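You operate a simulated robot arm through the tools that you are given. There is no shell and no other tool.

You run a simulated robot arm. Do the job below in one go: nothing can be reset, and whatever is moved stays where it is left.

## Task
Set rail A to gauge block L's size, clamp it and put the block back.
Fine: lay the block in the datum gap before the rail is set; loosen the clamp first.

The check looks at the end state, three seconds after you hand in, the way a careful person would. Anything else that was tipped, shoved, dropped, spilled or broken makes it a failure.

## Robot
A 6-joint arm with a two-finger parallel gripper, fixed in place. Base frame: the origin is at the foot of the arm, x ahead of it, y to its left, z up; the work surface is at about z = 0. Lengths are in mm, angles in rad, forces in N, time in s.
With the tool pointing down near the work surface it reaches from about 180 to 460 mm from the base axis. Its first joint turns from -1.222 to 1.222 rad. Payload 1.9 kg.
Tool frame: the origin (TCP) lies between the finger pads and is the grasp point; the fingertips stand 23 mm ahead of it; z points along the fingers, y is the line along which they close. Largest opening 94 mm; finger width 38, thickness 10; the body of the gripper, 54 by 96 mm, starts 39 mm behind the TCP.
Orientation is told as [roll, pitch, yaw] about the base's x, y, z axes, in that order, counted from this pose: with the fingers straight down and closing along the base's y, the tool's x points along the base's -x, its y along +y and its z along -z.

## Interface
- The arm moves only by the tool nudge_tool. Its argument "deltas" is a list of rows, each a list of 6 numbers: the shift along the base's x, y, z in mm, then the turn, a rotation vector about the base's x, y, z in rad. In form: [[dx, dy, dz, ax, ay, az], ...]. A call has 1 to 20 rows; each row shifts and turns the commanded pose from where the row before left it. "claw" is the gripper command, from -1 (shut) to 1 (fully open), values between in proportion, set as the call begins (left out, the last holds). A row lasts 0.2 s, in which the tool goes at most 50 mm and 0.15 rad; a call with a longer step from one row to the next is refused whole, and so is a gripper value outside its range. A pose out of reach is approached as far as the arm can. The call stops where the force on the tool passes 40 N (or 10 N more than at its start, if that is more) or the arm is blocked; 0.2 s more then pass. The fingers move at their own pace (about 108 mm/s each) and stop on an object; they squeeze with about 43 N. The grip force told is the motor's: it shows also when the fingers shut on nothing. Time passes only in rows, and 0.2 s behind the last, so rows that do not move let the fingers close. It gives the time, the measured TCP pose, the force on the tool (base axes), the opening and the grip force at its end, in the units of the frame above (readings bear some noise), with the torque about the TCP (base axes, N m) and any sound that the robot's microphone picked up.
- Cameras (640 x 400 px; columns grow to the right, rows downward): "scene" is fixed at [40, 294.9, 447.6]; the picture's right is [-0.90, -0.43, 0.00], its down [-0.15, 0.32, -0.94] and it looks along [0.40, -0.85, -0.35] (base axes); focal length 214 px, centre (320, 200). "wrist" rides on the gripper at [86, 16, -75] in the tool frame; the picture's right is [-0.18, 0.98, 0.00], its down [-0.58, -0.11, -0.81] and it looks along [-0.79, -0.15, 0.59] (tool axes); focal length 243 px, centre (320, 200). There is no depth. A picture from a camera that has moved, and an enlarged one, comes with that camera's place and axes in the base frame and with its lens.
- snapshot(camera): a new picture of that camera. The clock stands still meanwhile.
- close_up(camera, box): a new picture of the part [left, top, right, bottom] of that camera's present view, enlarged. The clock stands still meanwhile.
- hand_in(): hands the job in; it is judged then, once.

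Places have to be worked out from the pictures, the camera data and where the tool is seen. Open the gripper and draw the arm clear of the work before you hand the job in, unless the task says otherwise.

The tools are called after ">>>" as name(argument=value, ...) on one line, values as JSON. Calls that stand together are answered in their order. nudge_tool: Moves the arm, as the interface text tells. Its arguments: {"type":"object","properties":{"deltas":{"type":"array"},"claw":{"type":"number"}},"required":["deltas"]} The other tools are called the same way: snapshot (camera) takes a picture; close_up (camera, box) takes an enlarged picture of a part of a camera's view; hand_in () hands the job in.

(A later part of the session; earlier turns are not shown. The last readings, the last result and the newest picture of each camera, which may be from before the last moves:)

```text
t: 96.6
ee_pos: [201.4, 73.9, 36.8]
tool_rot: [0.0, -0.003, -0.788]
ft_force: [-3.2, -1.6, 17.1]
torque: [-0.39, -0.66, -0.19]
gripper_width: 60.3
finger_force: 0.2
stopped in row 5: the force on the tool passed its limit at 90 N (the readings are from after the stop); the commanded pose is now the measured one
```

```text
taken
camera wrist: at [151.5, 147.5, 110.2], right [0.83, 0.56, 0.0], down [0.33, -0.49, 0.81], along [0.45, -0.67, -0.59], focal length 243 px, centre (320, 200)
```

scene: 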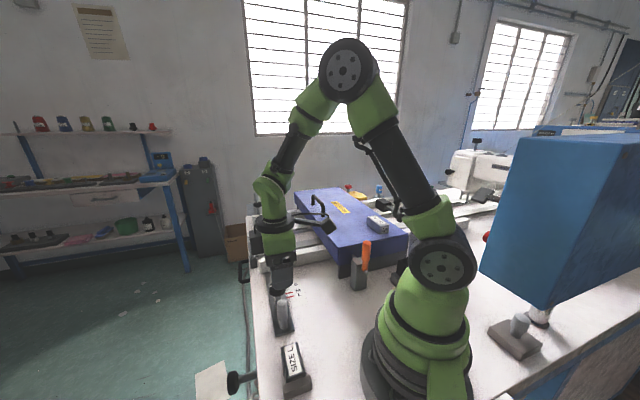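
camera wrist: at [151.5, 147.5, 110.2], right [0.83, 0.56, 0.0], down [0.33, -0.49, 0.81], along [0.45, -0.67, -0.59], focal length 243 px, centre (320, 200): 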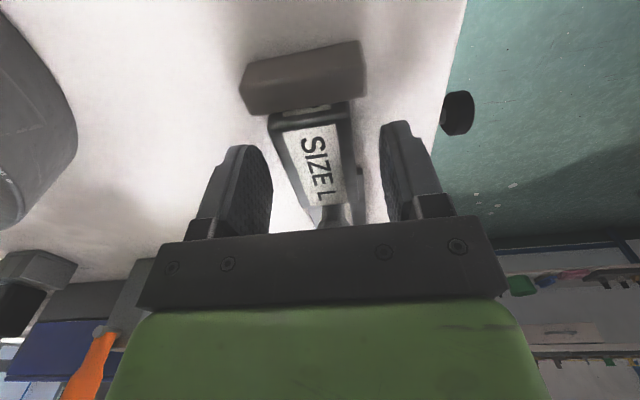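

An unexpected contact: the stop at z≈37 shows an upward force acting about 40 mm toward +p of the TCP, i.e. at the peg. I'll back straight up at once and then look.

>>> nudge_tool(deltas=[[0, 0, 5, 0, 0, 0], [0, 0, 10, 0, 0, 0], [0, 0, 0, 0, 0, 0]])

>>> snapshot(camera="scene")

>>> close_up(camera="scene", box=[240, 250, 352, 390])

>>> snapshot(camera="wrist")

```text
t: 97.4
ee_pos: [199.0, 74.2, 50.7]
tool_rot: [0.0, 0.0, -0.789]
ft_force: [-0.1, 0.4, -0.2]
torque: [-0.01, -0.01, 0.01]
gripper_width: 60.2
finger_force: 0.1
```

```text
taken
```

scene: 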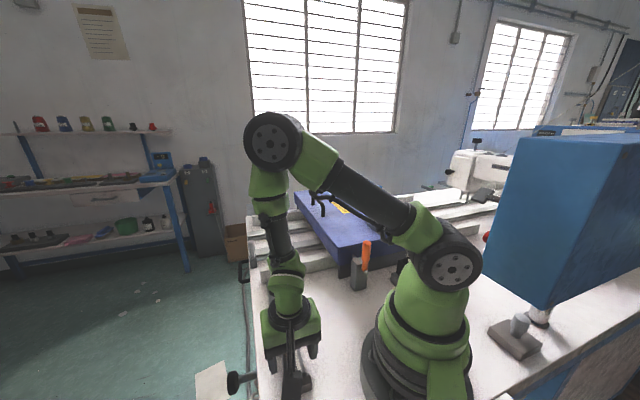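

```text
2.86 times, centred on (296, 320) of scene
camera zoom: at [40.0, 294.9, 447.6], right [-0.9, -0.43, 0.0], down [-0.15, 0.32, -0.94], along [0.4, -0.85, -0.35], focal length 613 px, centre (389, -143)
```

zoom: 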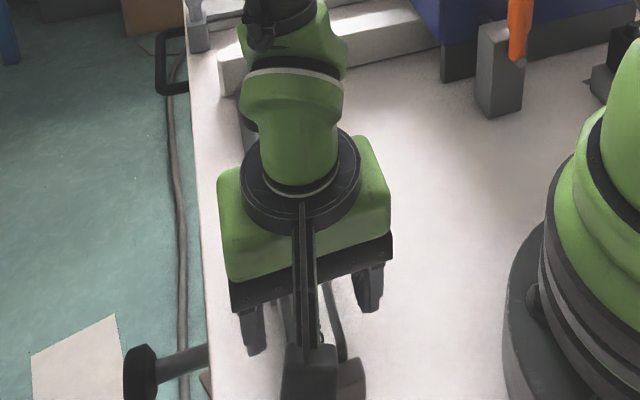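

```text
taken
camera wrist: at [150.9, 147.5, 124.5], right [0.83, 0.56, 0.0], down [0.33, -0.49, 0.81], along [0.45, -0.67, -0.59], focal length 243 px, centre (320, 200)
```

wrist: 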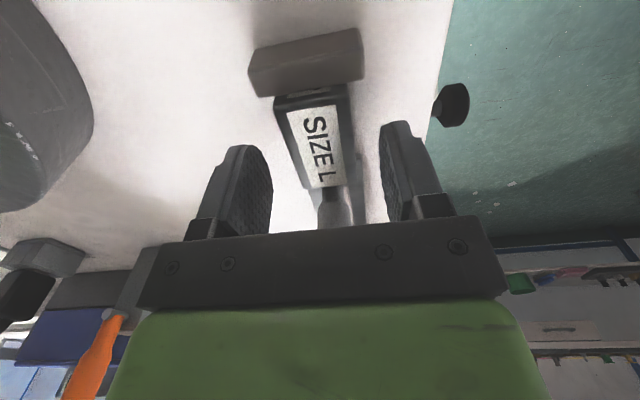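

The contact came from a dark housing on the far (-x) side of the gripper meeting the peg's top at about 41 mm from the TCP; nothing seems displaced. I'll lean the tool 0.15 rad away from the peg (toward -p), which lifts that housing about 6 mm, and come down only to z≈35 in small steps.

>>> nudge_tool(deltas=[[0, 0, 0, -0.053, -0.053, 0], [0, 0, 0, -0.053, -0.053, 0], [0, 0, -4, 0, 0, 0], [0, 0, -3, 0, 0, 0], [0, 0, 0, 0, 0, 0]])

>>> snapshot(camera="wrist")

>>> close_up(camera="scene", box=[240, 250, 352, 390])

```text
t: 98.6
ee_pos: [201.8, 72.3, 43.7]
tool_rot: [-0.001, -0.152, -0.788]
ft_force: [-0.3, 0.0, 0.1]
torque: [-0.03, 0.02, 0.01]
gripper_width: 60.2
finger_force: 0.1
```

```text
taken
camera wrist: at [144.7, 154.1, 103.8], right [0.83, 0.56, 0.03], down [0.24, -0.4, 0.88], along [0.51, -0.72, -0.47], focal length 243 px, centre (320, 200)
```

wrist: 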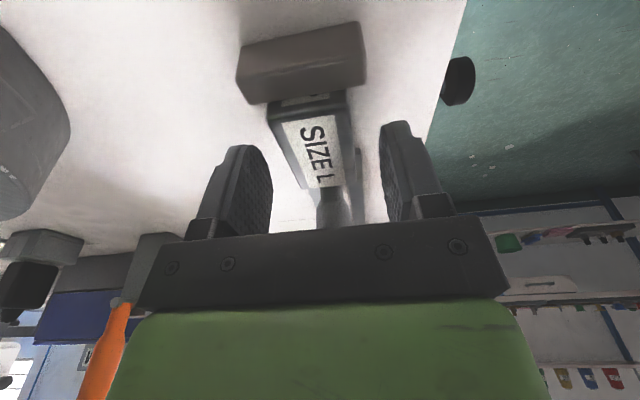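

```text
2.86 times, centred on (296, 320) of scene
camera zoom: at [40.0, 294.9, 447.6], right [-0.9, -0.43, 0.0], down [-0.15, 0.32, -0.94], along [0.4, -0.85, -0.35], focal length 613 px, centre (389, -143)
```

zoom: 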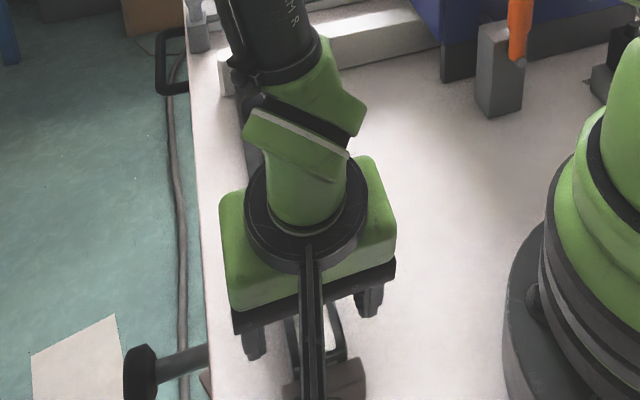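

Tilt is right (camera moved toward -p and lower), and the block is still centred between the fingers. Descending gently to z≈35.

>>> nudge_tool(deltas=[[0, 0, -3, 0, 0, 0], [0, 0, -3, 0, 0, 0], [0, 0, 0, 0, 0, 0]])

>>> nudge_tool(deltas=[[0, 0, -1.5, 0, 0, 0], [0, 0, -1.5, 0, 0, 0], [0, 0, 0, 0, 0, 0]])

>>> snapshot(camera="wrist")

```text
t: 99.4
ee_pos: [200.7, 74.3, 38.8]
tool_rot: [0.002, -0.152, -0.787]
ft_force: [0.7, 0.1, 1.1]
torque: [0.06, 0.01, 0.0]
gripper_width: 60.1
finger_force: 0.2
```

```text
t: 100.2
ee_pos: [199.5, 74.9, 35.9]
tool_rot: [0.0, -0.152, -0.79]
ft_force: [-1.0, 0.1, 0.0]
torque: [0.02, 0.04, 0.01]
gripper_width: 60.1
finger_force: 0.0
```

```text
taken
camera wrist: at [144.4, 154.7, 95.2], right [0.83, 0.56, 0.03], down [0.24, -0.4, 0.88], along [0.51, -0.72, -0.47], focal length 243 px, centre (320, 200)
```

wrist: 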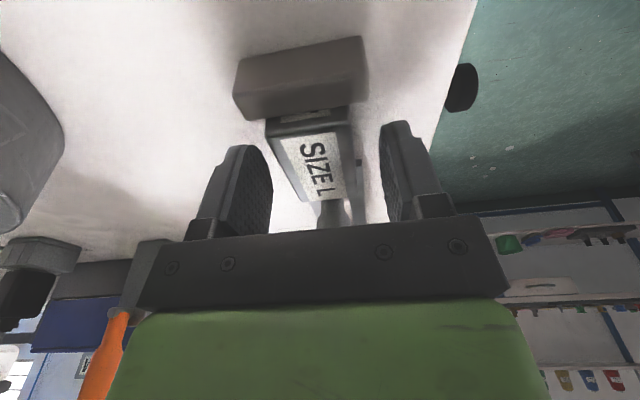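

No contact at z≈35.9. I'll go 1.5 mm lower and close on the block.

>>> nudge_tool(deltas=[[0, 0, -1.5, 0, 0, 0], [0, 0, 0, 0, 0, 0]])

>>> nudge_tool(deltas=[[0, 0, 0, 0, 0, 0], [0, 0, 0, 0, 0, 0], [0, 0, 0, 0, 0, 0]], claw=-1)

>>> snapshot(camera="wrist")

```text
t: 100.8
ee_pos: [200.4, 74.4, 33.6]
tool_rot: [0.0, -0.15, -0.789]
ft_force: [0.6, 0.3, 0.4]
torque: [0.0, -0.01, 0.02]
gripper_width: 59.9
finger_force: 0.0
```

```text
t: 101.6
ee_pos: [200.7, 73.6, 33.6]
tool_rot: [0.001, -0.152, -0.787]
ft_force: [1.9, 2.7, -0.6]
torque: [0.02, -0.07, 0.25]
gripper_width: 34.6
finger_force: 43.1
```

```text
taken
camera wrist: at [144.2, 154.8, 93.8], right [0.82, 0.56, 0.03], down [0.24, -0.4, 0.88], along [0.51, -0.72, -0.47], focal length 243 px, centre (320, 200)
```

wrist: 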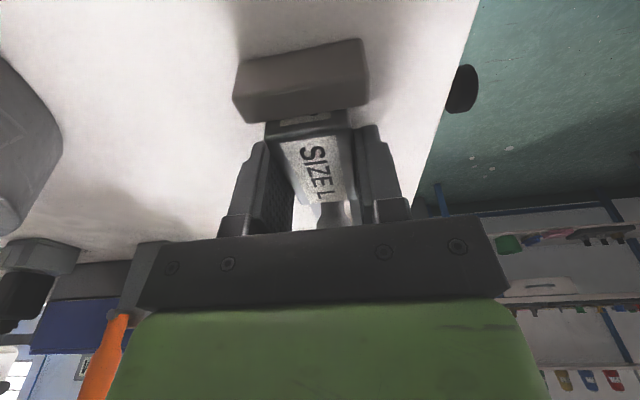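

Block gripped at 34.6 mm. I'll lift slowly and watch the force as it leaves the gap.

>>> nudge_tool(deltas=[[0, 0, 1, 0, 0, 0], [0, 0, 2, 0, 0, 0], [0, 0, 3, 0, 0, 0], [0, 0, 0, 0, 0, 0]])

>>> snapshot(camera="wrist")

```text
t: 102.6
ee_pos: [199.7, 74.7, 39.9]
tool_rot: [0.001, -0.15, -0.79]
ft_force: [4.4, -1.9, -8.2]
torque: [-0.08, -0.13, 0.22]
gripper_width: 34.8
finger_force: 43.1
```

```text
taken
camera wrist: at [143.9, 154.5, 99.8], right [0.83, 0.56, 0.03], down [0.24, -0.4, 0.88], along [0.51, -0.72, -0.47], focal length 243 px, centre (320, 200)
```

wrist: 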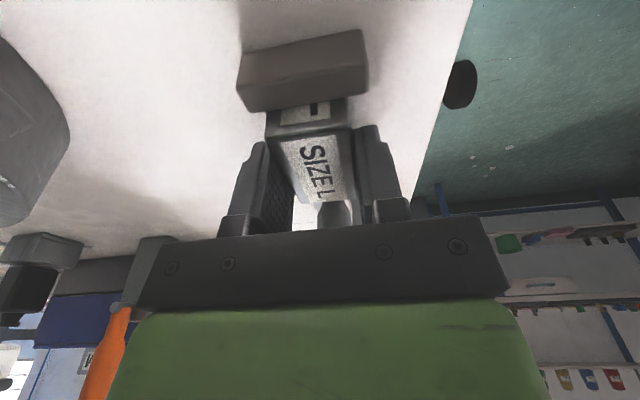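

It is sliding out cleanly (only about 8 N). Continuing straight up.

>>> nudge_tool(deltas=[[0, 0, 5, 0, 0, 0], [0, 0, 8, 0, 0, 0], [0, 0, 12, 0, 0, 0], [0, 0, 20, 0, 0, 0], [0, 0, 25, 0, 0, 0], [0, 0, 30, 0, 0, 0], [0, 0, 30, 0, 0, 0], [0, 0, 30, 0, 0, 0], [0, 0, 30, 0, 0, 0], [0, 0, 0, 0, 0, 0]])

>>> snapshot(camera="wrist")

>>> snapshot(camera="scene")

```text
t: 104.8
ee_pos: [195.0, 68.1, 178.5]
tool_rot: [0.001, -0.156, -0.788]
ft_force: [-0.5, 0.3, -5.6]
torque: [0.02, -0.01, -0.05]
gripper_width: 35.0
finger_force: 42.7
out of reach, approached as far as the arm can: row 8, 9
```

```text
taken
camera wrist: at [137.1, 147.9, 237.8], right [0.82, 0.56, 0.03], down [0.24, -0.4, 0.89], along [0.51, -0.72, -0.46], focal length 243 px, centre (320, 200)
```

wrist: 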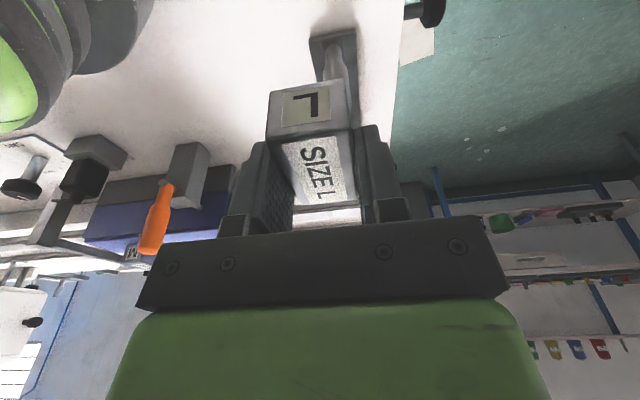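

```text
taken
```

scene: 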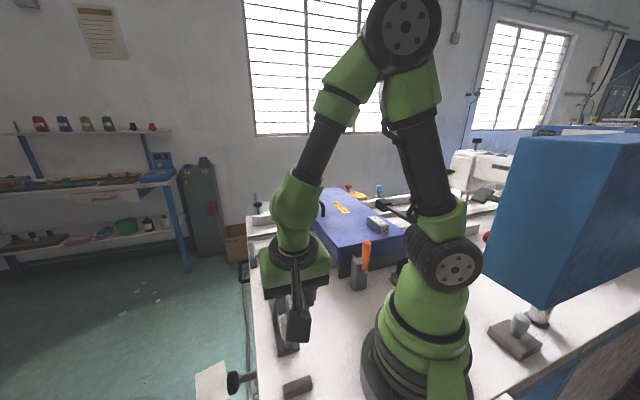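

Out of the gap with the block; the last rows were beyond reach at this small radius with the tilt. I'll step back down a bit and move outward first.

>>> nudge_tool(deltas=[[0, 0, -20, 0, 0, 0], [10, -10, -10, 0, 0, 0], [15, -15, 0, 0, 0, 0], [15, -15, 0, 0, 0, 0], [15, -15, 0, 0, 0, 0], [0, 0, 0, 0, 0, 0]])

>>> snapshot(camera="scene")

```text
t: 106.2
ee_pos: [244.5, 13.4, 150.1]
tool_rot: [0.001, -0.151, -0.789]
ft_force: [-0.4, -0.1, -4.3]
torque: [-0.01, 0.01, 0.02]
gripper_width: 34.9
finger_force: 43.1
```

```text
taken
```

scene: 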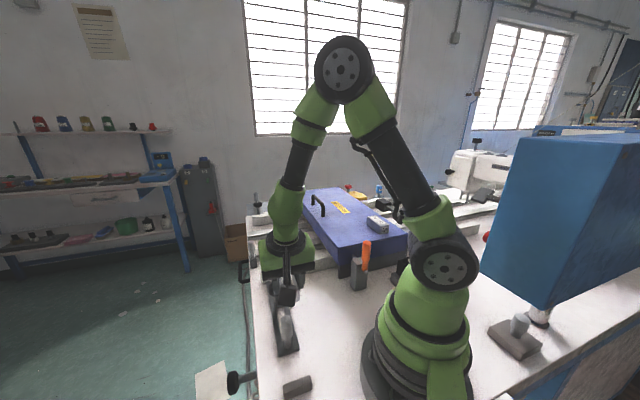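

Holding fine at 4.3 N. I'll carry the block back high and wide to above its original spot on the cover.

>>> nudge_tool(deltas=[[8.5, -14.5, 17, 0, 0, 0], [8.5, -14.5, 17, 0, 0, 0], [8.5, -14.5, 17, 0, 0, 0], [-3.7, -30, 2, 0, 0, 0], [-3.7, -30, 2, 0, 0, 0], [-3.7, -30, 2, 0, 0, 0], [-3.7, -30, 2, 0, 0, 0], [-15.1, -30.7, 0, 0, 0, -0.008], [-15.1, -30.7, 0, 0, 0, -0.008], [-15.1, -30.7, 0, 0, 0, -0.008], [-15.1, -30.7, 0, 0, 0, -0.006], [0, 0, 0, 0, 0, 0]])

>>> snapshot(camera="wrist")

>>> close_up(camera="scene", box=[310, 140, 440, 260])

```text
t: 108.0
ee_pos: [205.6, -154.0, 128.1]
tool_rot: [-0.004, -0.164, -0.774]
ft_force: [18.5, 20.5, -7.3]
torque: [0.42, -0.28, 0.69]
gripper_width: 34.9
finger_force: 43.2
out of reach, approached as far as the arm can: row 1, 2, 3, 4, 5, 6, 7, 8, 9
stopped in row 9: the force on the tool passed its limit at 98 N (the readings are from after the stop); the commanded pose is now the measured one
```

```text
taken
camera wrist: at [147.9, -73.5, 186.2], right [0.82, 0.57, 0.03], down [0.24, -0.38, 0.89], along [0.52, -0.72, -0.45], focal length 243 px, centre (320, 200)
```

wrist: 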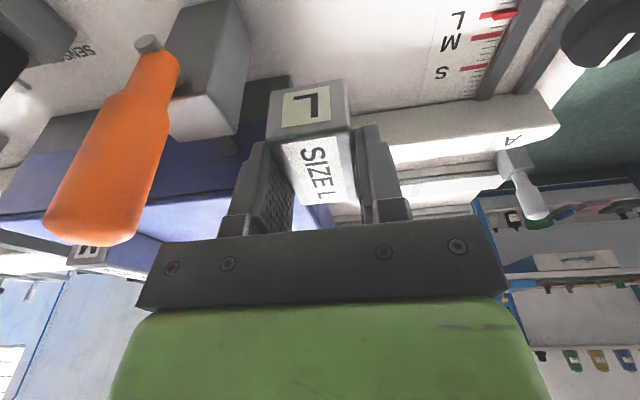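

```text
3.33 times, centred on (375, 200) of scene
camera zoom: at [40.0, 294.9, 447.6], right [-0.9, -0.43, 0.0], down [-0.15, 0.32, -0.94], along [0.4, -0.85, -0.35], focal length 715 px, centre (137, 200)
```

zoom: 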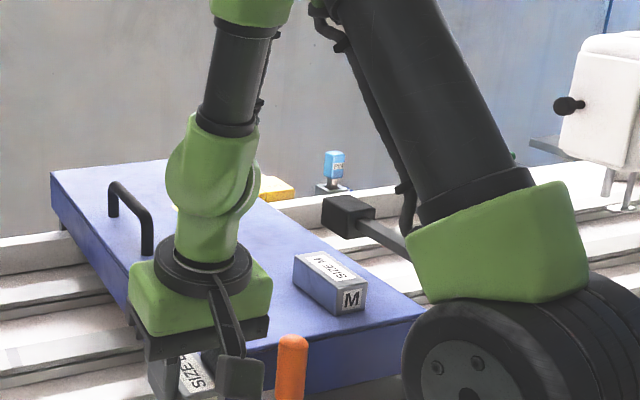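

The arm couldn't rise with this tilt (out of reach), and the block's far end ran into the cover's side at low height; it has stopped there. I'll back off along -p right away and then inspect.

>>> nudge_tool(deltas=[[-2, 2, 0, 0, 0, 0], [-4, 4, 0, 0, 0, 0], [-4, 4, 0, 0, 0, 0], [0, 0, 0, 0, 0, 0]])

>>> snapshot(camera="wrist")

>>> snapshot(camera="scene")

>>> close_up(camera="scene", box=[240, 170, 440, 295])

```text
t: 109.0
ee_pos: [194.6, -143.8, 127.4]
tool_rot: [-0.003, -0.163, -0.78]
ft_force: [0.8, 0.1, -5.0]
torque: [-0.03, 0.01, -0.01]
gripper_width: 34.6
finger_force: 43.1
```

```text
taken
camera wrist: at [136.3, -63.6, 185.9], right [0.82, 0.57, 0.03], down [0.24, -0.39, 0.89], along [0.52, -0.72, -0.46], focal length 243 px, centre (320, 200)
```

wrist: 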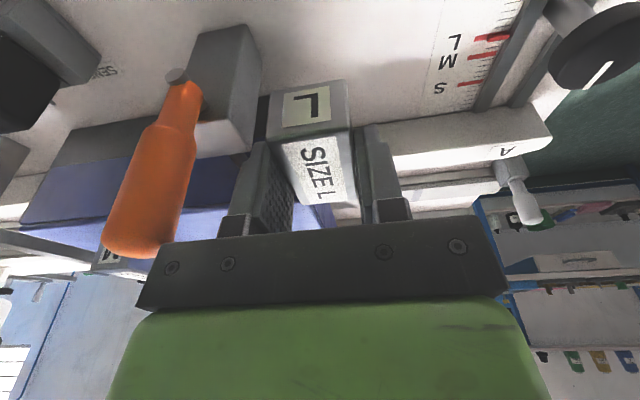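

```text
taken
```

scene: 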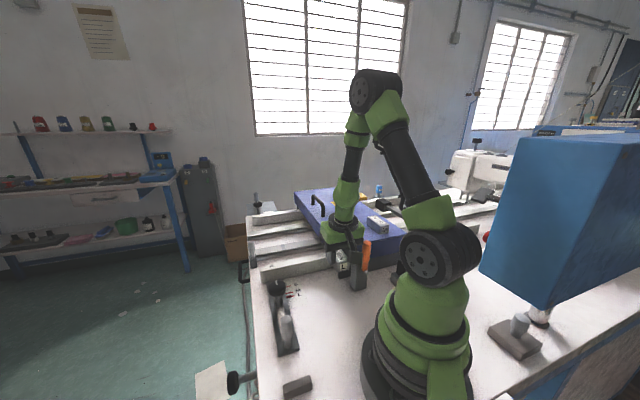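

```text
3.20 times, centred on (340, 232) of scene
camera zoom: at [40.0, 294.9, 447.6], right [-0.9, -0.43, 0.0], down [-0.15, 0.32, -0.94], along [0.4, -0.85, -0.35], focal length 686 px, centre (256, 96)
```

zoom: 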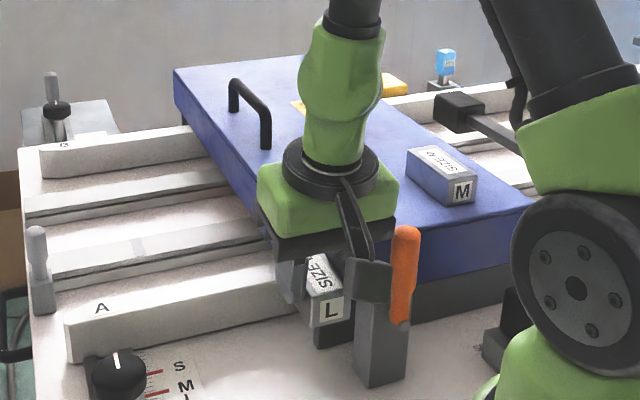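

Comparing with the first picture, the cover, block M and the orange lever are exactly where they were, and the block is still held. I'll take the tilt out here, then rise straight up.

>>> nudge_tool(deltas=[[0, 0, 0, 0.0385, 0.0385, 0], [0, 0, 0, 0.0385, 0.0385, 0], [0, 0, 0, 0.0385, 0.0385, 0], [0, 0, 10, 0, 0, 0], [0, 0, 15, 0, 0, 0], [0, 0, 0, 0, 0, 0]])

>>> snapshot(camera="wrist")

```text
t: 110.1
ee_pos: [170.6, -130.3, 111.6]
tool_rot: [-0.024, -0.038, -0.779]
ft_force: [2.8, 8.2, -0.2]
torque: [-0.49, 0.22, -0.12]
gripper_width: 34.7
finger_force: 43.1
out of reach, approached as far as the arm can: row 1, 2, 3, 4, 5
stopped in row 5: the force on the tool passed its limit at 86 N (the readings are from after the stop); the commanded pose is now the measured one
```

```text
taken
camera wrist: at [119.6, -53.9, 181.5], right [0.82, 0.57, -0.02], down [0.33, -0.45, 0.83], along [0.47, -0.69, -0.56], focal length 243 px, centre (320, 200)
```

wrist: 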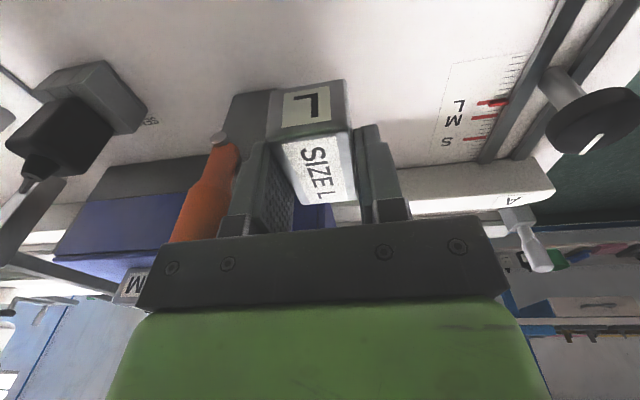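

The un-tilt was also reported out of reach and the tool drifted inward and down, touching something near the lever post. I'll look before any further move.

>>> snapshot(camera="scene")

>>> close_up(camera="scene", box=[320, 190, 416, 300])

>>> close_up(camera="wrist", box=[150, 60, 410, 260])

```text
taken
```

scene: 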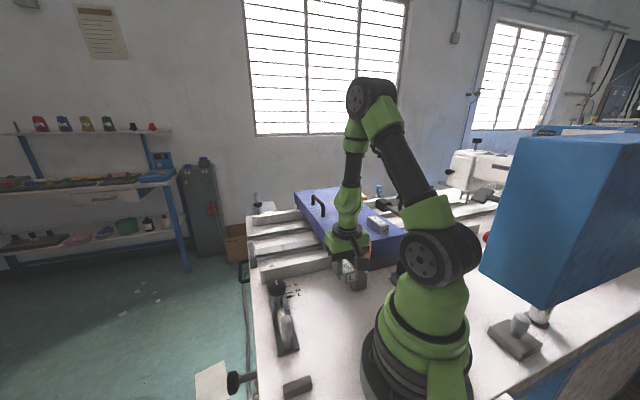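

```text
3.64 times, centred on (368, 245) of scene
camera zoom: at [40.0, 294.9, 447.6], right [-0.9, -0.43, 0.0], down [-0.15, 0.32, -0.94], along [0.4, -0.85, -0.35], focal length 780 px, centre (146, 36)
```

zoom: 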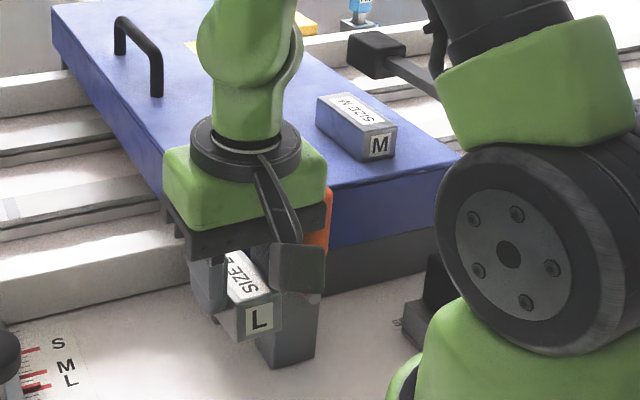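

```text
2.00 times, centred on (280, 160) of wrist
camera zoom: at [119.6, -53.9, 181.5], right [0.82, 0.57, -0.02], down [0.33, -0.45, 0.83], along [0.47, -0.69, -0.56], focal length 485 px, centre (400, 280)
```

zoom: 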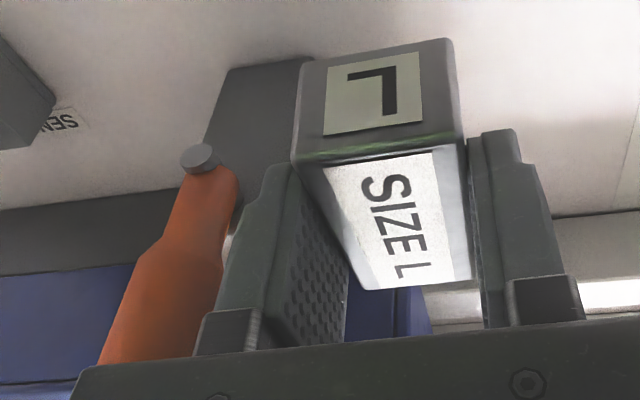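

The gripper body is touching the orange lever from its +q side; the lever still looks upright. I'll move straight away from it along +q in small steps.

>>> nudge_tool(deltas=[[1.5, 1.5, 0, 0, 0, 0], [3, 3, 0, 0, 0, 0], [5, 5, 0, 0, 0, 0], [5, 5, 0, 0, 0, 0], [0, 0, 0, 0, 0, 0]])

>>> close_up(camera="scene", box=[320, 190, 416, 300])

>>> snapshot(camera="wrist")

```text
t: 111.3
ee_pos: [185.2, -114.7, 110.9]
tool_rot: [-0.026, -0.038, -0.775]
ft_force: [-0.5, 0.5, -5.8]
torque: [0.02, -0.01, -0.02]
gripper_width: 34.9
finger_force: 43.0
```

```text
3.64 times, centred on (368, 245) of scene
camera zoom: at [40.0, 294.9, 447.6], right [-0.9, -0.43, 0.0], down [-0.15, 0.32, -0.94], along [0.4, -0.85, -0.35], focal length 780 px, centre (146, 36)
```

zoom: 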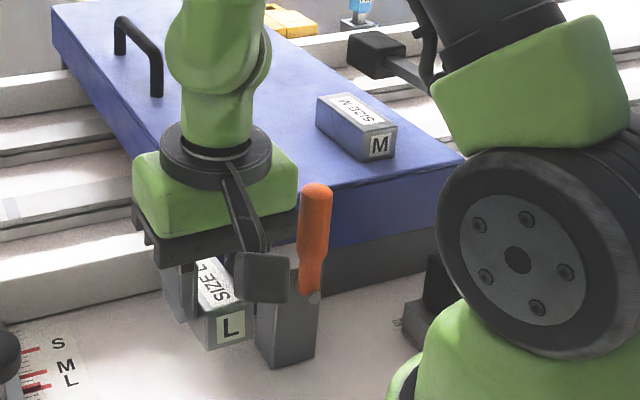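

```text
taken
camera wrist: at [134.2, -39.4, 180.8], right [0.82, 0.57, -0.02], down [0.33, -0.45, 0.83], along [0.47, -0.69, -0.56], focal length 243 px, centre (320, 200)
```

wrist: 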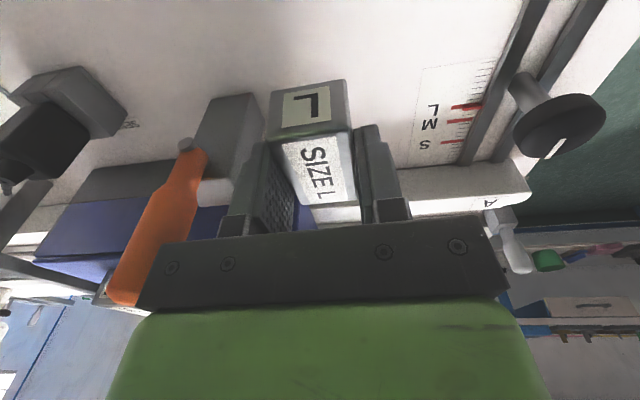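

The lever's top and pivot are exactly at their initial pixels (367,241)/(366,272), so it's unharmed. Now I'll test rising in small steps here and watch for reach messages.

>>> nudge_tool(deltas=[[4, 3, 5, 0, 0, 0], [4, 3, 5, 0, 0, 0], [0, 0, 0, 0, 0, 0]])

```text
t: 112.1
ee_pos: [191.4, -108.4, 118.9]
tool_rot: [-0.029, -0.045, -0.778]
ft_force: [0.0, 1.0, -5.4]
torque: [-0.03, 0.0, -0.02]
gripper_width: 34.6
finger_force: 43.3
out of reach, approached as far as the arm can: row 2
```

Row 2 again reported out of reach although similar upright poses worked earlier, so the wrist is probably in an awkward configuration after the tilted excursion. I'll move out to a larger radius over the open table (+q) at this height and see if it recovers.

>>> nudge_tool(deltas=[[6, 5, 0, 0, 0, 0], [6, 5, 0, 0, 0, 0], [6, 5, 0, 0, 0, 0], [0, 0, 0, 0, 0, 0]])

>>> close_up(camera="scene", box=[300, 60, 480, 300])

```text
t: 113.1
ee_pos: [206.8, -92.6, 114.9]
tool_rot: [-0.028, -0.046, -0.779]
ft_force: [1.9, 0.2, -4.3]
torque: [0.04, 0.0, -0.04]
gripper_width: 34.6
finger_force: 43.5
out of reach, approached as far as the arm can: row 2
```

```text
1.67 times, centred on (390, 180) of scene
camera zoom: at [40.0, 294.9, 447.6], right [-0.9, -0.43, 0.0], down [-0.15, 0.32, -0.94], along [0.4, -0.85, -0.35], focal length 358 px, centre (203, 233)
```

zoom: 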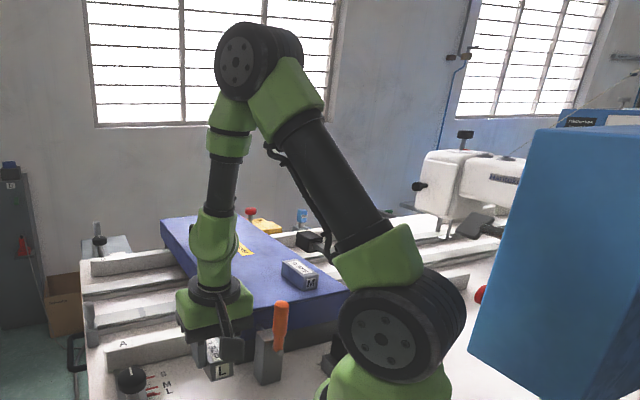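

It seems the forearm is almost vertical here, so the wrist is near a singular posture. I'll move radially outward (away from the base, over rail A, well clear of the cover) where the wrist bends properly.

>>> nudge_tool(deltas=[[9, -3, 0, 0, 0, 0], [9, -3, 0, 0, 0, 0], [9, -3, 0, 0, 0, 0], [9, -3, 0, 0, 0, 0], [0, 0, 0, 0, 0, 0]])

>>> snapshot(camera="wrist")

```text
t: 114.3
ee_pos: [226.4, -96.5, 95.2]
tool_rot: [-0.028, -0.046, -0.779]
ft_force: [0.0, 0.1, -5.6]
torque: [-0.01, -0.02, -0.03]
gripper_width: 35.2
finger_force: 42.9
out of reach, approached as far as the arm can: row 1, 2, 3, 4
```

```text
taken
camera wrist: at [175.2, -19.8, 165.8], right [0.82, 0.57, -0.02], down [0.33, -0.44, 0.83], along [0.47, -0.69, -0.55], focal length 243 px, centre (320, 200)
```

wrist: 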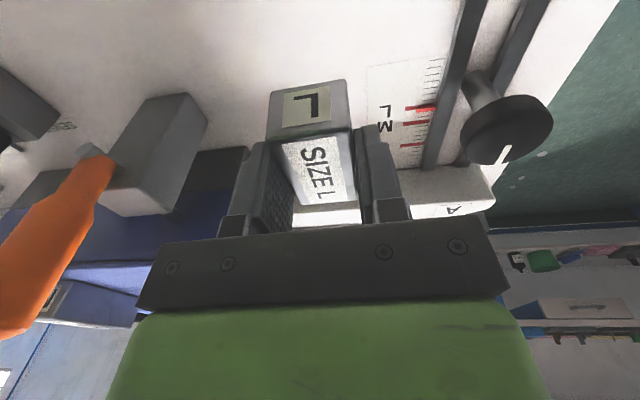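

Moving outward made the tool sink while keeping its orientation, so one wrist joint appears to sit at its limit after the tilted detour. I'll test by turning the tool's yaw a little (block is well clear of everything) to unload that joint.

>>> nudge_tool(deltas=[[0, 0, 0, 0, 0, 0.1], [0, 0, 0, 0, 0, 0.1], [0, 0, 0, 0, 0, 0]])

>>> nudge_tool(deltas=[[0, 0, 5, 0, 0, 0], [0, 0, 5, 0, 0, 0], [0, 0, 0, 0, 0, 0]])

```text
t: 115.1
ee_pos: [226.2, -96.2, 96.8]
tool_rot: [-0.031, -0.046, -0.578]
ft_force: [-0.5, -0.7, -4.7]
torque: [0.02, 0.0, -0.02]
gripper_width: 34.8
finger_force: 42.5
```

```text
t: 115.9
ee_pos: [221.5, -94.3, 100.9]
tool_rot: [-0.03, -0.045, -0.579]
ft_force: [0.0, -0.5, -4.9]
torque: [0.01, 0.01, 0.0]
gripper_width: 34.9
finger_force: 42.3
out of reach, approached as far as the arm can: row 1, 2
```

The pattern fits a flipped wrist: the tilted detour carried joint 5 through zero, and joint 4's limit now blocks the normal side. The cure is to lean the tool purely radially inward, then swing it back across in one row so that joint 5 passes straight through zero. First the pure inward lean.

>>> nudge_tool(deltas=[[0, 0, 0, 0.0035, -0.04, 0], [0, 0, 0, 0.0035, -0.04, 0], [0, 0, 0, 0, 0, 0]])

```text
t: 116.7
ee_pos: [220.6, -95.2, 100.4]
tool_rot: [-0.008, -0.087, -0.581]
ft_force: [-0.2, 0.9, -5.3]
torque: [0.01, 0.02, -0.03]
gripper_width: 34.7
finger_force: 43.3
```

I'll take another reading to see where the orientation settled.

>>> nudge_tool(deltas=[[0, 0, 0, 0, 0, 0], [0, 0, 0, 0, 0, 0]])

```text
t: 117.3
ee_pos: [222.9, -96.5, 99.3]
tool_rot: [-0.008, -0.086, -0.58]
ft_force: [-0.2, 0.7, -5.3]
torque: [0.01, 0.0, 0.0]
gripper_width: 34.6
finger_force: 42.9
```

The arm is hovering near the singular point, so I'll steer around it deliberately: lean sideways by about 0.15 rad first, then swing straight through to the opposite side, and finally rotate the lean outward.

>>> nudge_tool(deltas=[[0, 0, 0, -0.055, 0.0315, 0], [0, 0, 0, -0.055, 0.0315, 0], [0, 0, 0, 0, 0, 0]])

```text
t: 118.1
ee_pos: [218.7, -95.4, 100.8]
tool_rot: [-0.059, -0.089, -0.573]
ft_force: [-0.2, 0.2, -4.9]
torque: [0.01, -0.03, -0.01]
gripper_width: 34.7
finger_force: 43.2
```

Only about half the commanded turn has been reached. I'll wait a moment to see if it continues converging.

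>>> nudge_tool(deltas=[[0, 0, 0, 0, 0, 0], [0, 0, 0, 0, 0, 0], [0, 0, 0, 0, 0, 0]])

>>> snapshot(camera="scene")

```text
t: 118.9
ee_pos: [220.1, -93.6, 100.2]
tool_rot: [-0.057, -0.089, -0.574]
ft_force: [-0.8, 0.0, -5.6]
torque: [-0.01, -0.01, -0.01]
gripper_width: 35.1
finger_force: 43.2
```

```text
taken
```

scene: 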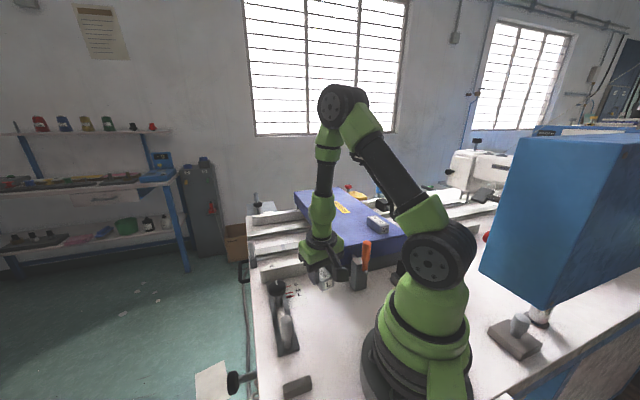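

Working it through with the forearm's lean (~0.10 rad from the picture), joint 5 sits at a small negative limit. I'll swing the tool straight through to the other side (two rows), which should bring joint 5 positive.

>>> nudge_tool(deltas=[[0, 0, 0, 0.0875, -0.0623, 0], [0, 0, 0, 0.0875, -0.0623, 0], [0, 0, 0, 0, 0, 0]])

```text
t: 119.7
ee_pos: [221.4, -93.3, 101.9]
tool_rot: [0.118, -0.118, -0.595]
ft_force: [-0.5, 0.7, -5.8]
torque: [-0.01, -0.01, 0.0]
gripper_width: 34.7
finger_force: 42.9
```

It now tracks exactly (joint 5 is positive). Next I rotate the lean direction around to outward in steps, so that joint 4 unwinds to its normal position.

>>> nudge_tool(deltas=[[0, 0, 0, 0.0354, 0.0234, 0], [0, 0, 0, 0.0354, 0.0234, 0], [0, 0, 0, 0, 0, 0], [0, 0, 0, -0.0065, 0.0355, 0], [0, 0, 0, -0.0065, 0.0355, 0], [0, 0, 0, 0, 0, 0], [0, 0, 0, -0.0197, 0.0303, 0], [0, 0, 0, -0.0197, 0.0303, 0], [0, 0, 0, -0.0235, 0.0211, 0], [0, 0, 0, 0, 0, 0]])

>>> snapshot(camera="scene")

```text
t: 121.9
ee_pos: [224.5, -92.2, 103.3]
tool_rot: [0.024, -0.005, -0.593]
ft_force: [0.1, -0.4, -4.4]
torque: [-0.02, 0.01, 0.01]
gripper_width: 34.7
finger_force: 43.0
out of reach, approached as far as the arm can: row 4
```

```text
taken
```

scene: 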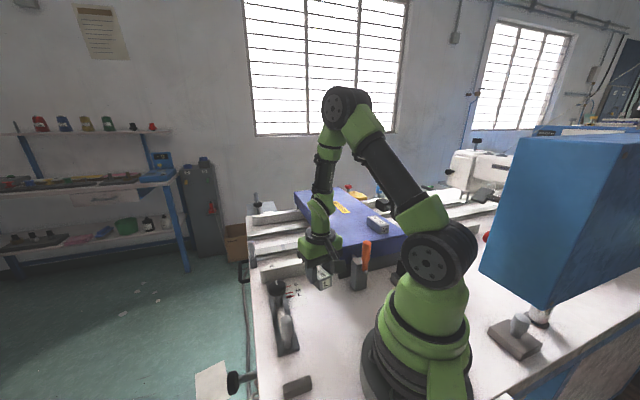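

The wrist is back in its normal posture and the tool is nearly upright. I'll take out the small residual lean and test rising.

>>> nudge_tool(deltas=[[0, 0, 0, -0.0171, 0.0175, 0], [0, 0, 10, 0, 0, 0], [0, 0, 15, 0, 0, 0], [0, 0, 20, 0, 0, 0], [0, 0, 20, 0, 0, 0], [0, 0, 0, 0, 0, 0]])

>>> snapshot(camera="wrist")

```text
t: 123.3
ee_pos: [226.0, -91.2, 167.4]
tool_rot: [-0.001, 0.0, -0.592]
ft_force: [-0.6, -0.6, -4.3]
torque: [-0.03, 0.0, -0.01]
gripper_width: 34.8
finger_force: 43.2
```

```text
taken
camera wrist: at [162.7, -30.1, 240.6], right [0.7, 0.71, 0.0], down [0.42, -0.42, 0.81], along [0.57, -0.57, -0.59], focal length 243 px, centre (320, 200)
```

wrist: 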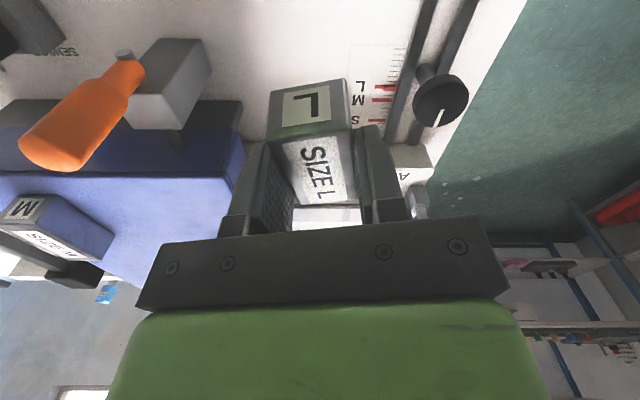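

Everything works again: upright at z=167 with the block held. Now I rise to ~230 and carry it over to above its place on the cover, turning back to yaw ≈ -0.82 on the way.

>>> nudge_tool(deltas=[[4, -4, 20, 0, 0, -0.03], [4, -4, 20, 0, 0, -0.03], [4, -4, 20, 0, 0, -0.03], [5, -16, 3, 0, 0, -0.03], [5, -16, 0, 0, 0, -0.03], [4, -16, 0, 0, 0, -0.03], [-9, -22, 0, 0, 0, -0.03], [-12, -25, 0, 0, 0, -0.016], [-12, -25, 0, 0, 0, 0], [-12, -25, 0, 0, 0, 0], [-12.3, -24.4, 0, 0, 0, 0], [0, 0, 0, 0, 0, 0]])

>>> snapshot(camera="wrist")

>>> close_up(camera="scene", box=[310, 150, 430, 260])

```text
t: 125.9
ee_pos: [191.7, -273.0, 230.7]
tool_rot: [-0.001, 0.002, -0.819]
ft_force: [0.8, -0.7, -4.7]
torque: [-0.02, 0.02, 0.06]
gripper_width: 34.8
finger_force: 43.2
```

```text
taken
camera wrist: at [144.0, -198.5, 304.1], right [0.84, 0.54, 0.0], down [0.32, -0.5, 0.81], along [0.43, -0.68, -0.59], focal length 243 px, centre (320, 200)
```

wrist: 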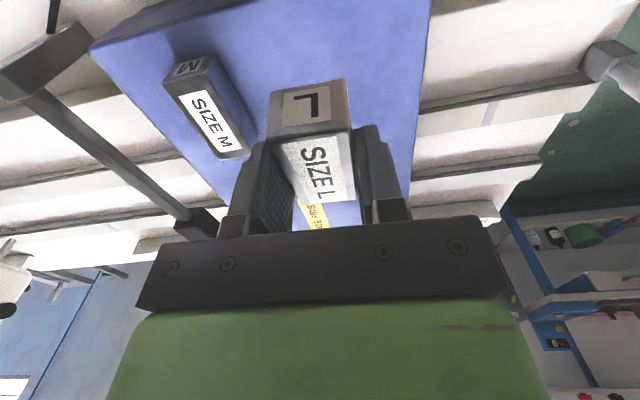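

```text
3.64 times, centred on (370, 205) of scene
camera zoom: at [40.0, 294.9, 447.6], right [-0.9, -0.43, 0.0], down [-0.15, 0.32, -0.94], along [0.4, -0.85, -0.35], focal length 780 px, centre (138, 182)
```

zoom: 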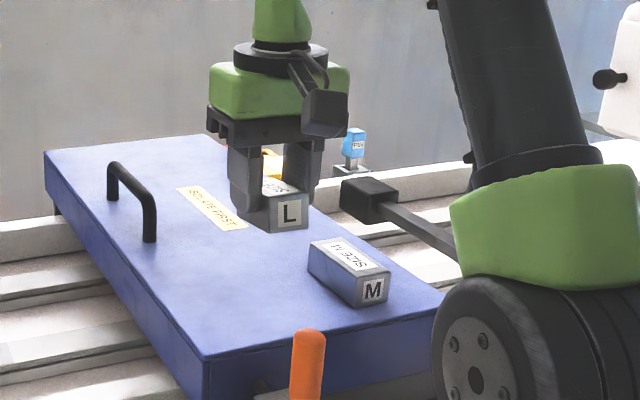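

Above the spot. Since the block bumped the cover earlier, I'll check its position in the grip before tilting it level and lowering.

>>> close_up(camera="wrist", box=[220, 60, 420, 240])

>>> close_up(camera="scene", box=[330, 180, 400, 230])

```text
2.22 times, centred on (320, 150) of wrist
camera zoom: at [144.0, -198.5, 304.1], right [0.84, 0.54, 0.0], down [0.32, -0.5, 0.81], along [0.43, -0.68, -0.59], focal length 539 px, centre (320, 311)
```

zoom: 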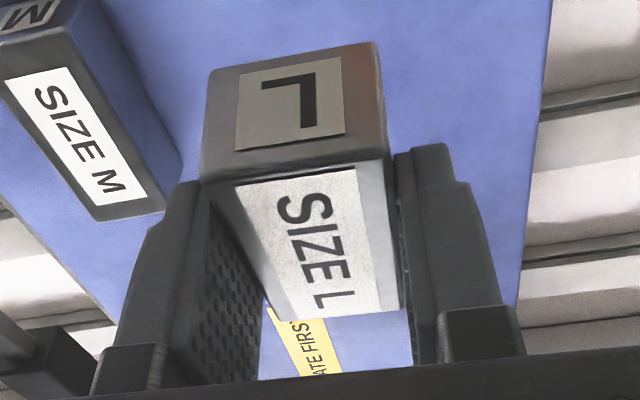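

```text
8.00 times, centred on (365, 205) of scene
camera zoom: at [40.0, 294.9, 447.6], right [-0.9, -0.43, 0.0], down [-0.15, 0.32, -0.94], along [0.4, -0.85, -0.35], focal length 1716 px, centre (-40, 160)
```

zoom: 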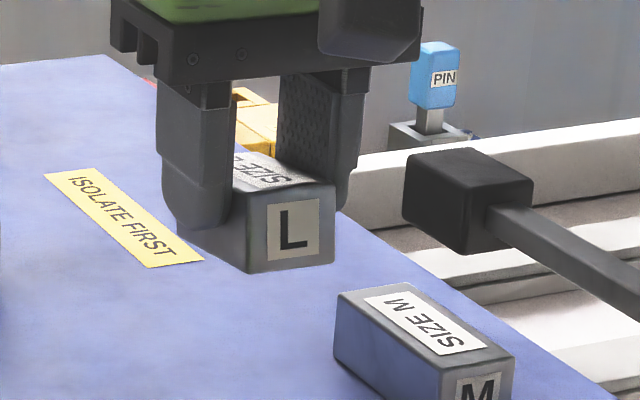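

The block sits in the grip much as before. I'll lower to z≈190, lean the tool 0.15 rad again so the block is level, and check that this is reachable here.

>>> nudge_tool(deltas=[[0, 0, -20, 0, 0, 0], [0, 0, -20, 0, 0, 0], [0, 0, 0, -0.0548, -0.0512, 0], [0, 0, 0, -0.0548, -0.0512, 0], [0, 0, 0, 0, 0, 0]])

>>> snapshot(camera="wrist")

>>> close_up(camera="scene", box=[330, 180, 410, 250])

```text
t: 127.1
ee_pos: [194.8, -273.6, 191.3]
tool_rot: [0.001, -0.15, -0.819]
ft_force: [-0.3, -0.5, -4.8]
torque: [0.03, -0.01, -0.02]
gripper_width: 34.8
finger_force: 42.5
```

```text
taken
camera wrist: at [139.4, -191.7, 250.2], right [0.84, 0.54, 0.03], down [0.23, -0.41, 0.88], along [0.49, -0.74, -0.47], focal length 243 px, centre (320, 200)
```

wrist: 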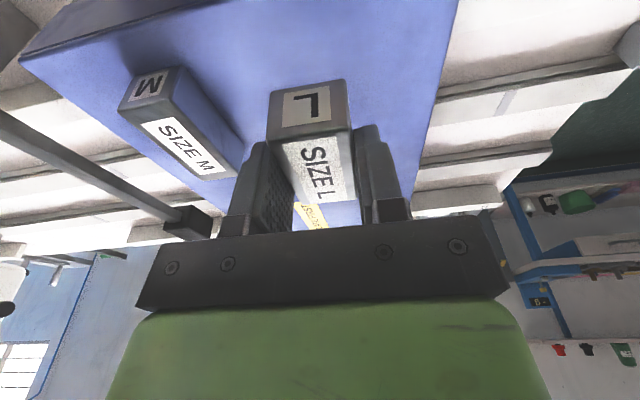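

```text
5.71 times, centred on (370, 215) of scene
camera zoom: at [40.0, 294.9, 447.6], right [-0.9, -0.43, 0.0], down [-0.15, 0.32, -0.94], along [0.4, -0.85, -0.35], focal length 1226 px, centre (34, 114)
```

zoom: 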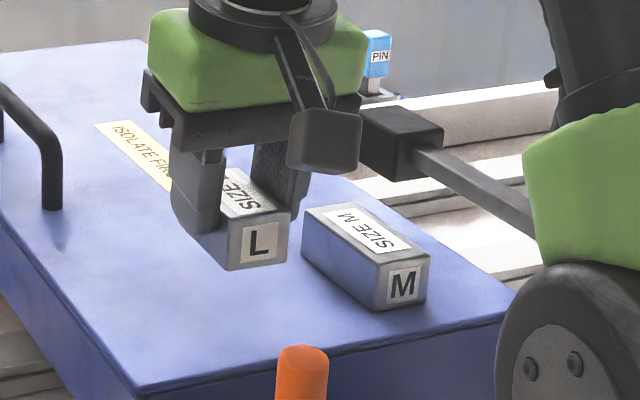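

The lean is reached and the block looks level. I'll lower to z≈154, just above the expected contact.

>>> nudge_tool(deltas=[[0, 0, -15, 0, 0, 0], [0, 0, -12, 0, 0, 0], [0, 0, -8, 0, 0, 0], [0, 0, -2, 0, 0, 0], [0, 0, 0, 0, 0, 0]])

>>> close_up(camera="scene", box=[330, 180, 410, 250])

>>> snapshot(camera="wrist")

```text
t: 128.3
ee_pos: [193.0, -273.9, 152.7]
tool_rot: [-0.001, -0.148, -0.819]
ft_force: [0.1, 0.1, -5.6]
torque: [0.01, 0.03, 0.0]
gripper_width: 35.1
finger_force: 43.1
```

```text
5.71 times, centred on (370, 215) of scene
camera zoom: at [40.0, 294.9, 447.6], right [-0.9, -0.43, 0.0], down [-0.15, 0.32, -0.94], along [0.4, -0.85, -0.35], focal length 1226 px, centre (34, 114)
```

zoom: 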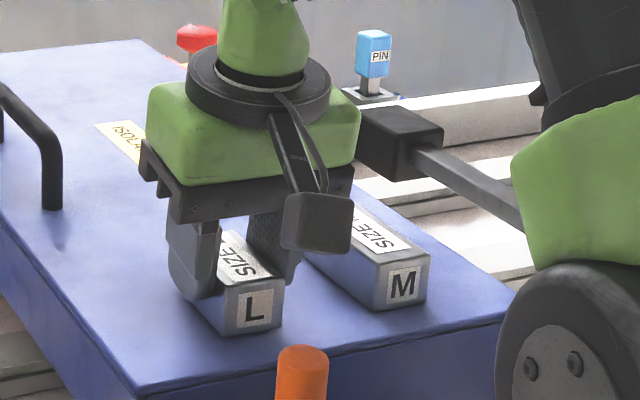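

```text
taken
camera wrist: at [139.2, -191.6, 212.7], right [0.84, 0.54, 0.03], down [0.23, -0.41, 0.88], along [0.49, -0.74, -0.47], focal length 243 px, centre (320, 200)
```

wrist: 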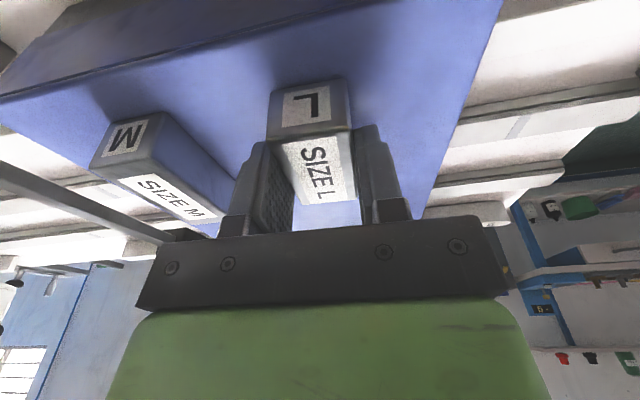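

In the fixed camera the block's front face lies right on its original pixels (352.9 / 363.3 columns), about 3–4 mm above the surface. I'll lower the last bit in small steps.

>>> nudge_tool(deltas=[[0, 0, -1, 0, 0, 0], [0, 0, -1, 0, 0, 0], [0, 0, 0, 0, 0, 0]])

>>> nudge_tool(deltas=[[0, 0, -0.6, 0, 0, 0], [0, 0, 0, 0, 0, 0]])

>>> nudge_tool(deltas=[[0, 0, -0.5, 0, 0, 0], [0, 0, 0, 0, 0, 0]])

```text
t: 129.1
ee_pos: [193.4, -273.3, 149.5]
tool_rot: [0.0, -0.149, -0.819]
ft_force: [0.2, 0.0, -6.3]
torque: [0.02, 0.0, 0.0]
gripper_width: 34.9
finger_force: 42.5
```

```text
t: 129.7
ee_pos: [193.9, -273.6, 150.2]
tool_rot: [0.001, -0.149, -0.819]
ft_force: [-2.6, 1.8, 4.1]
torque: [0.11, 0.36, -0.05]
gripper_width: 35.0
finger_force: 43.6
```

```text
t: 130.3
ee_pos: [194.1, -274.8, 149.9]
tool_rot: [0.0, -0.151, -0.819]
ft_force: [-8.0, 5.5, 22.6]
torque: [0.54, 0.79, -0.01]
gripper_width: 34.8
finger_force: 43.1
```

Contact, at the block's L end first, so it's slightly nose-down there. I'll ease up 0.4 mm and reduce the lean by 0.02 rad so that it settles flat.

>>> nudge_tool(deltas=[[0, 0, 0.5, 0.0146, 0.0137, 0], [0, 0, 0, 0, 0, 0]])

>>> nudge_tool(deltas=[[0, 0, -0.4, 0, 0, 0], [0, 0, 0, 0, 0, 0]])

>>> close_up(camera="scene", box=[340, 210, 388, 245])

```text
t: 130.9
ee_pos: [195.6, -274.4, 151.8]
tool_rot: [0.001, -0.132, -0.816]
ft_force: [4.7, -3.0, 10.2]
torque: [-0.49, -0.44, 0.01]
gripper_width: 34.8
finger_force: 43.0
```

```text
t: 131.5
ee_pos: [194.5, -273.6, 150.0]
tool_rot: [0.0, -0.132, -0.817]
ft_force: [8.8, -2.0, 18.3]
torque: [-0.69, -0.75, 0.17]
gripper_width: 34.9
finger_force: 42.6
```

```text
11.43 times, centred on (364, 228) of scene
camera zoom: at [40.0, 294.9, 447.6], right [-0.9, -0.43, 0.0], down [-0.15, 0.32, -0.94], along [0.4, -0.85, -0.35], focal length 2451 px, centre (-183, -114)
```

zoom: 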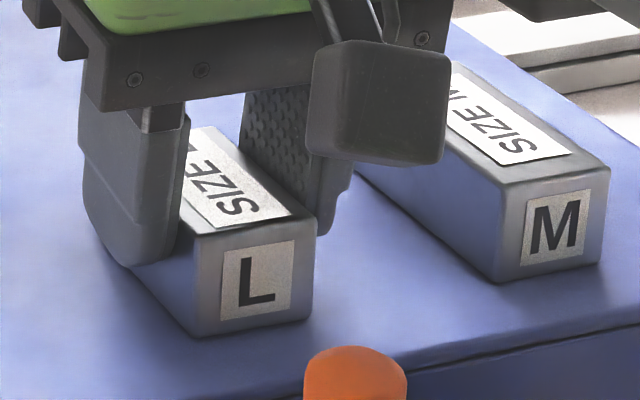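

Now the far end touches first, so level is in between; the block is within half a degree of flat. I'll split the difference, then open the gripper slightly to let it settle.

>>> nudge_tool(deltas=[[0, 0, 0.3, -0.0068, -0.0063, 0], [0, 0, 0, 0, 0, 0]])

>>> nudge_tool(deltas=[[0, 0, 0, 0, 0, 0], [0, 0, 0, 0, 0, 0]], claw=0.1)

>>> snapshot(camera="wrist")

>>> close_up(camera="scene", box=[340, 210, 388, 245])

```text
t: 132.1
ee_pos: [193.5, -273.3, 149.9]
tool_rot: [0.0, -0.14, -0.819]
ft_force: [8.3, -1.1, 19.7]
torque: [-0.72, -0.67, 0.24]
gripper_width: 34.6
finger_force: 43.2
```

```text
t: 132.7
ee_pos: [192.3, -273.4, 149.3]
tool_rot: [0.002, -0.137, -0.818]
ft_force: [0.4, 0.4, 0.3]
torque: [-0.03, -0.04, 0.04]
gripper_width: 51.5
finger_force: 0.0
```

```text
taken
camera wrist: at [139.2, -192.0, 210.3], right [0.84, 0.54, 0.03], down [0.24, -0.42, 0.88], along [0.48, -0.73, -0.48], focal length 243 px, centre (320, 200)
```

wrist: 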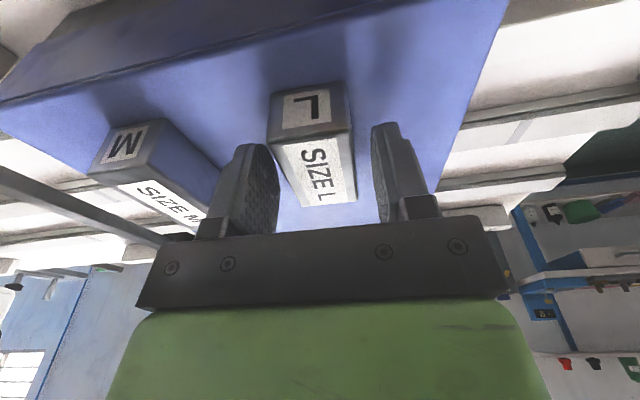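

```text
11.43 times, centred on (364, 228) of scene
camera zoom: at [40.0, 294.9, 447.6], right [-0.9, -0.43, 0.0], down [-0.15, 0.32, -0.94], along [0.4, -0.85, -0.35], focal length 2451 px, centre (-183, -114)
```

zoom: 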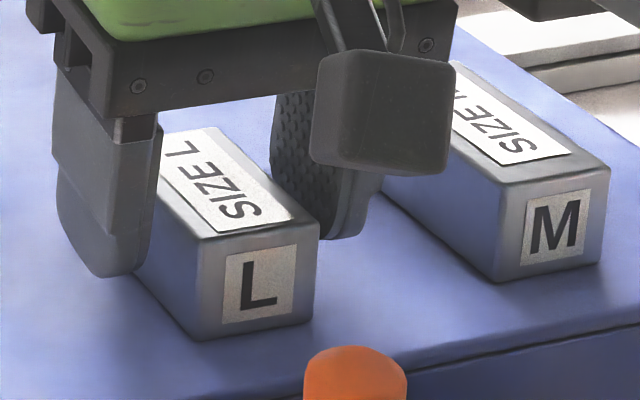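

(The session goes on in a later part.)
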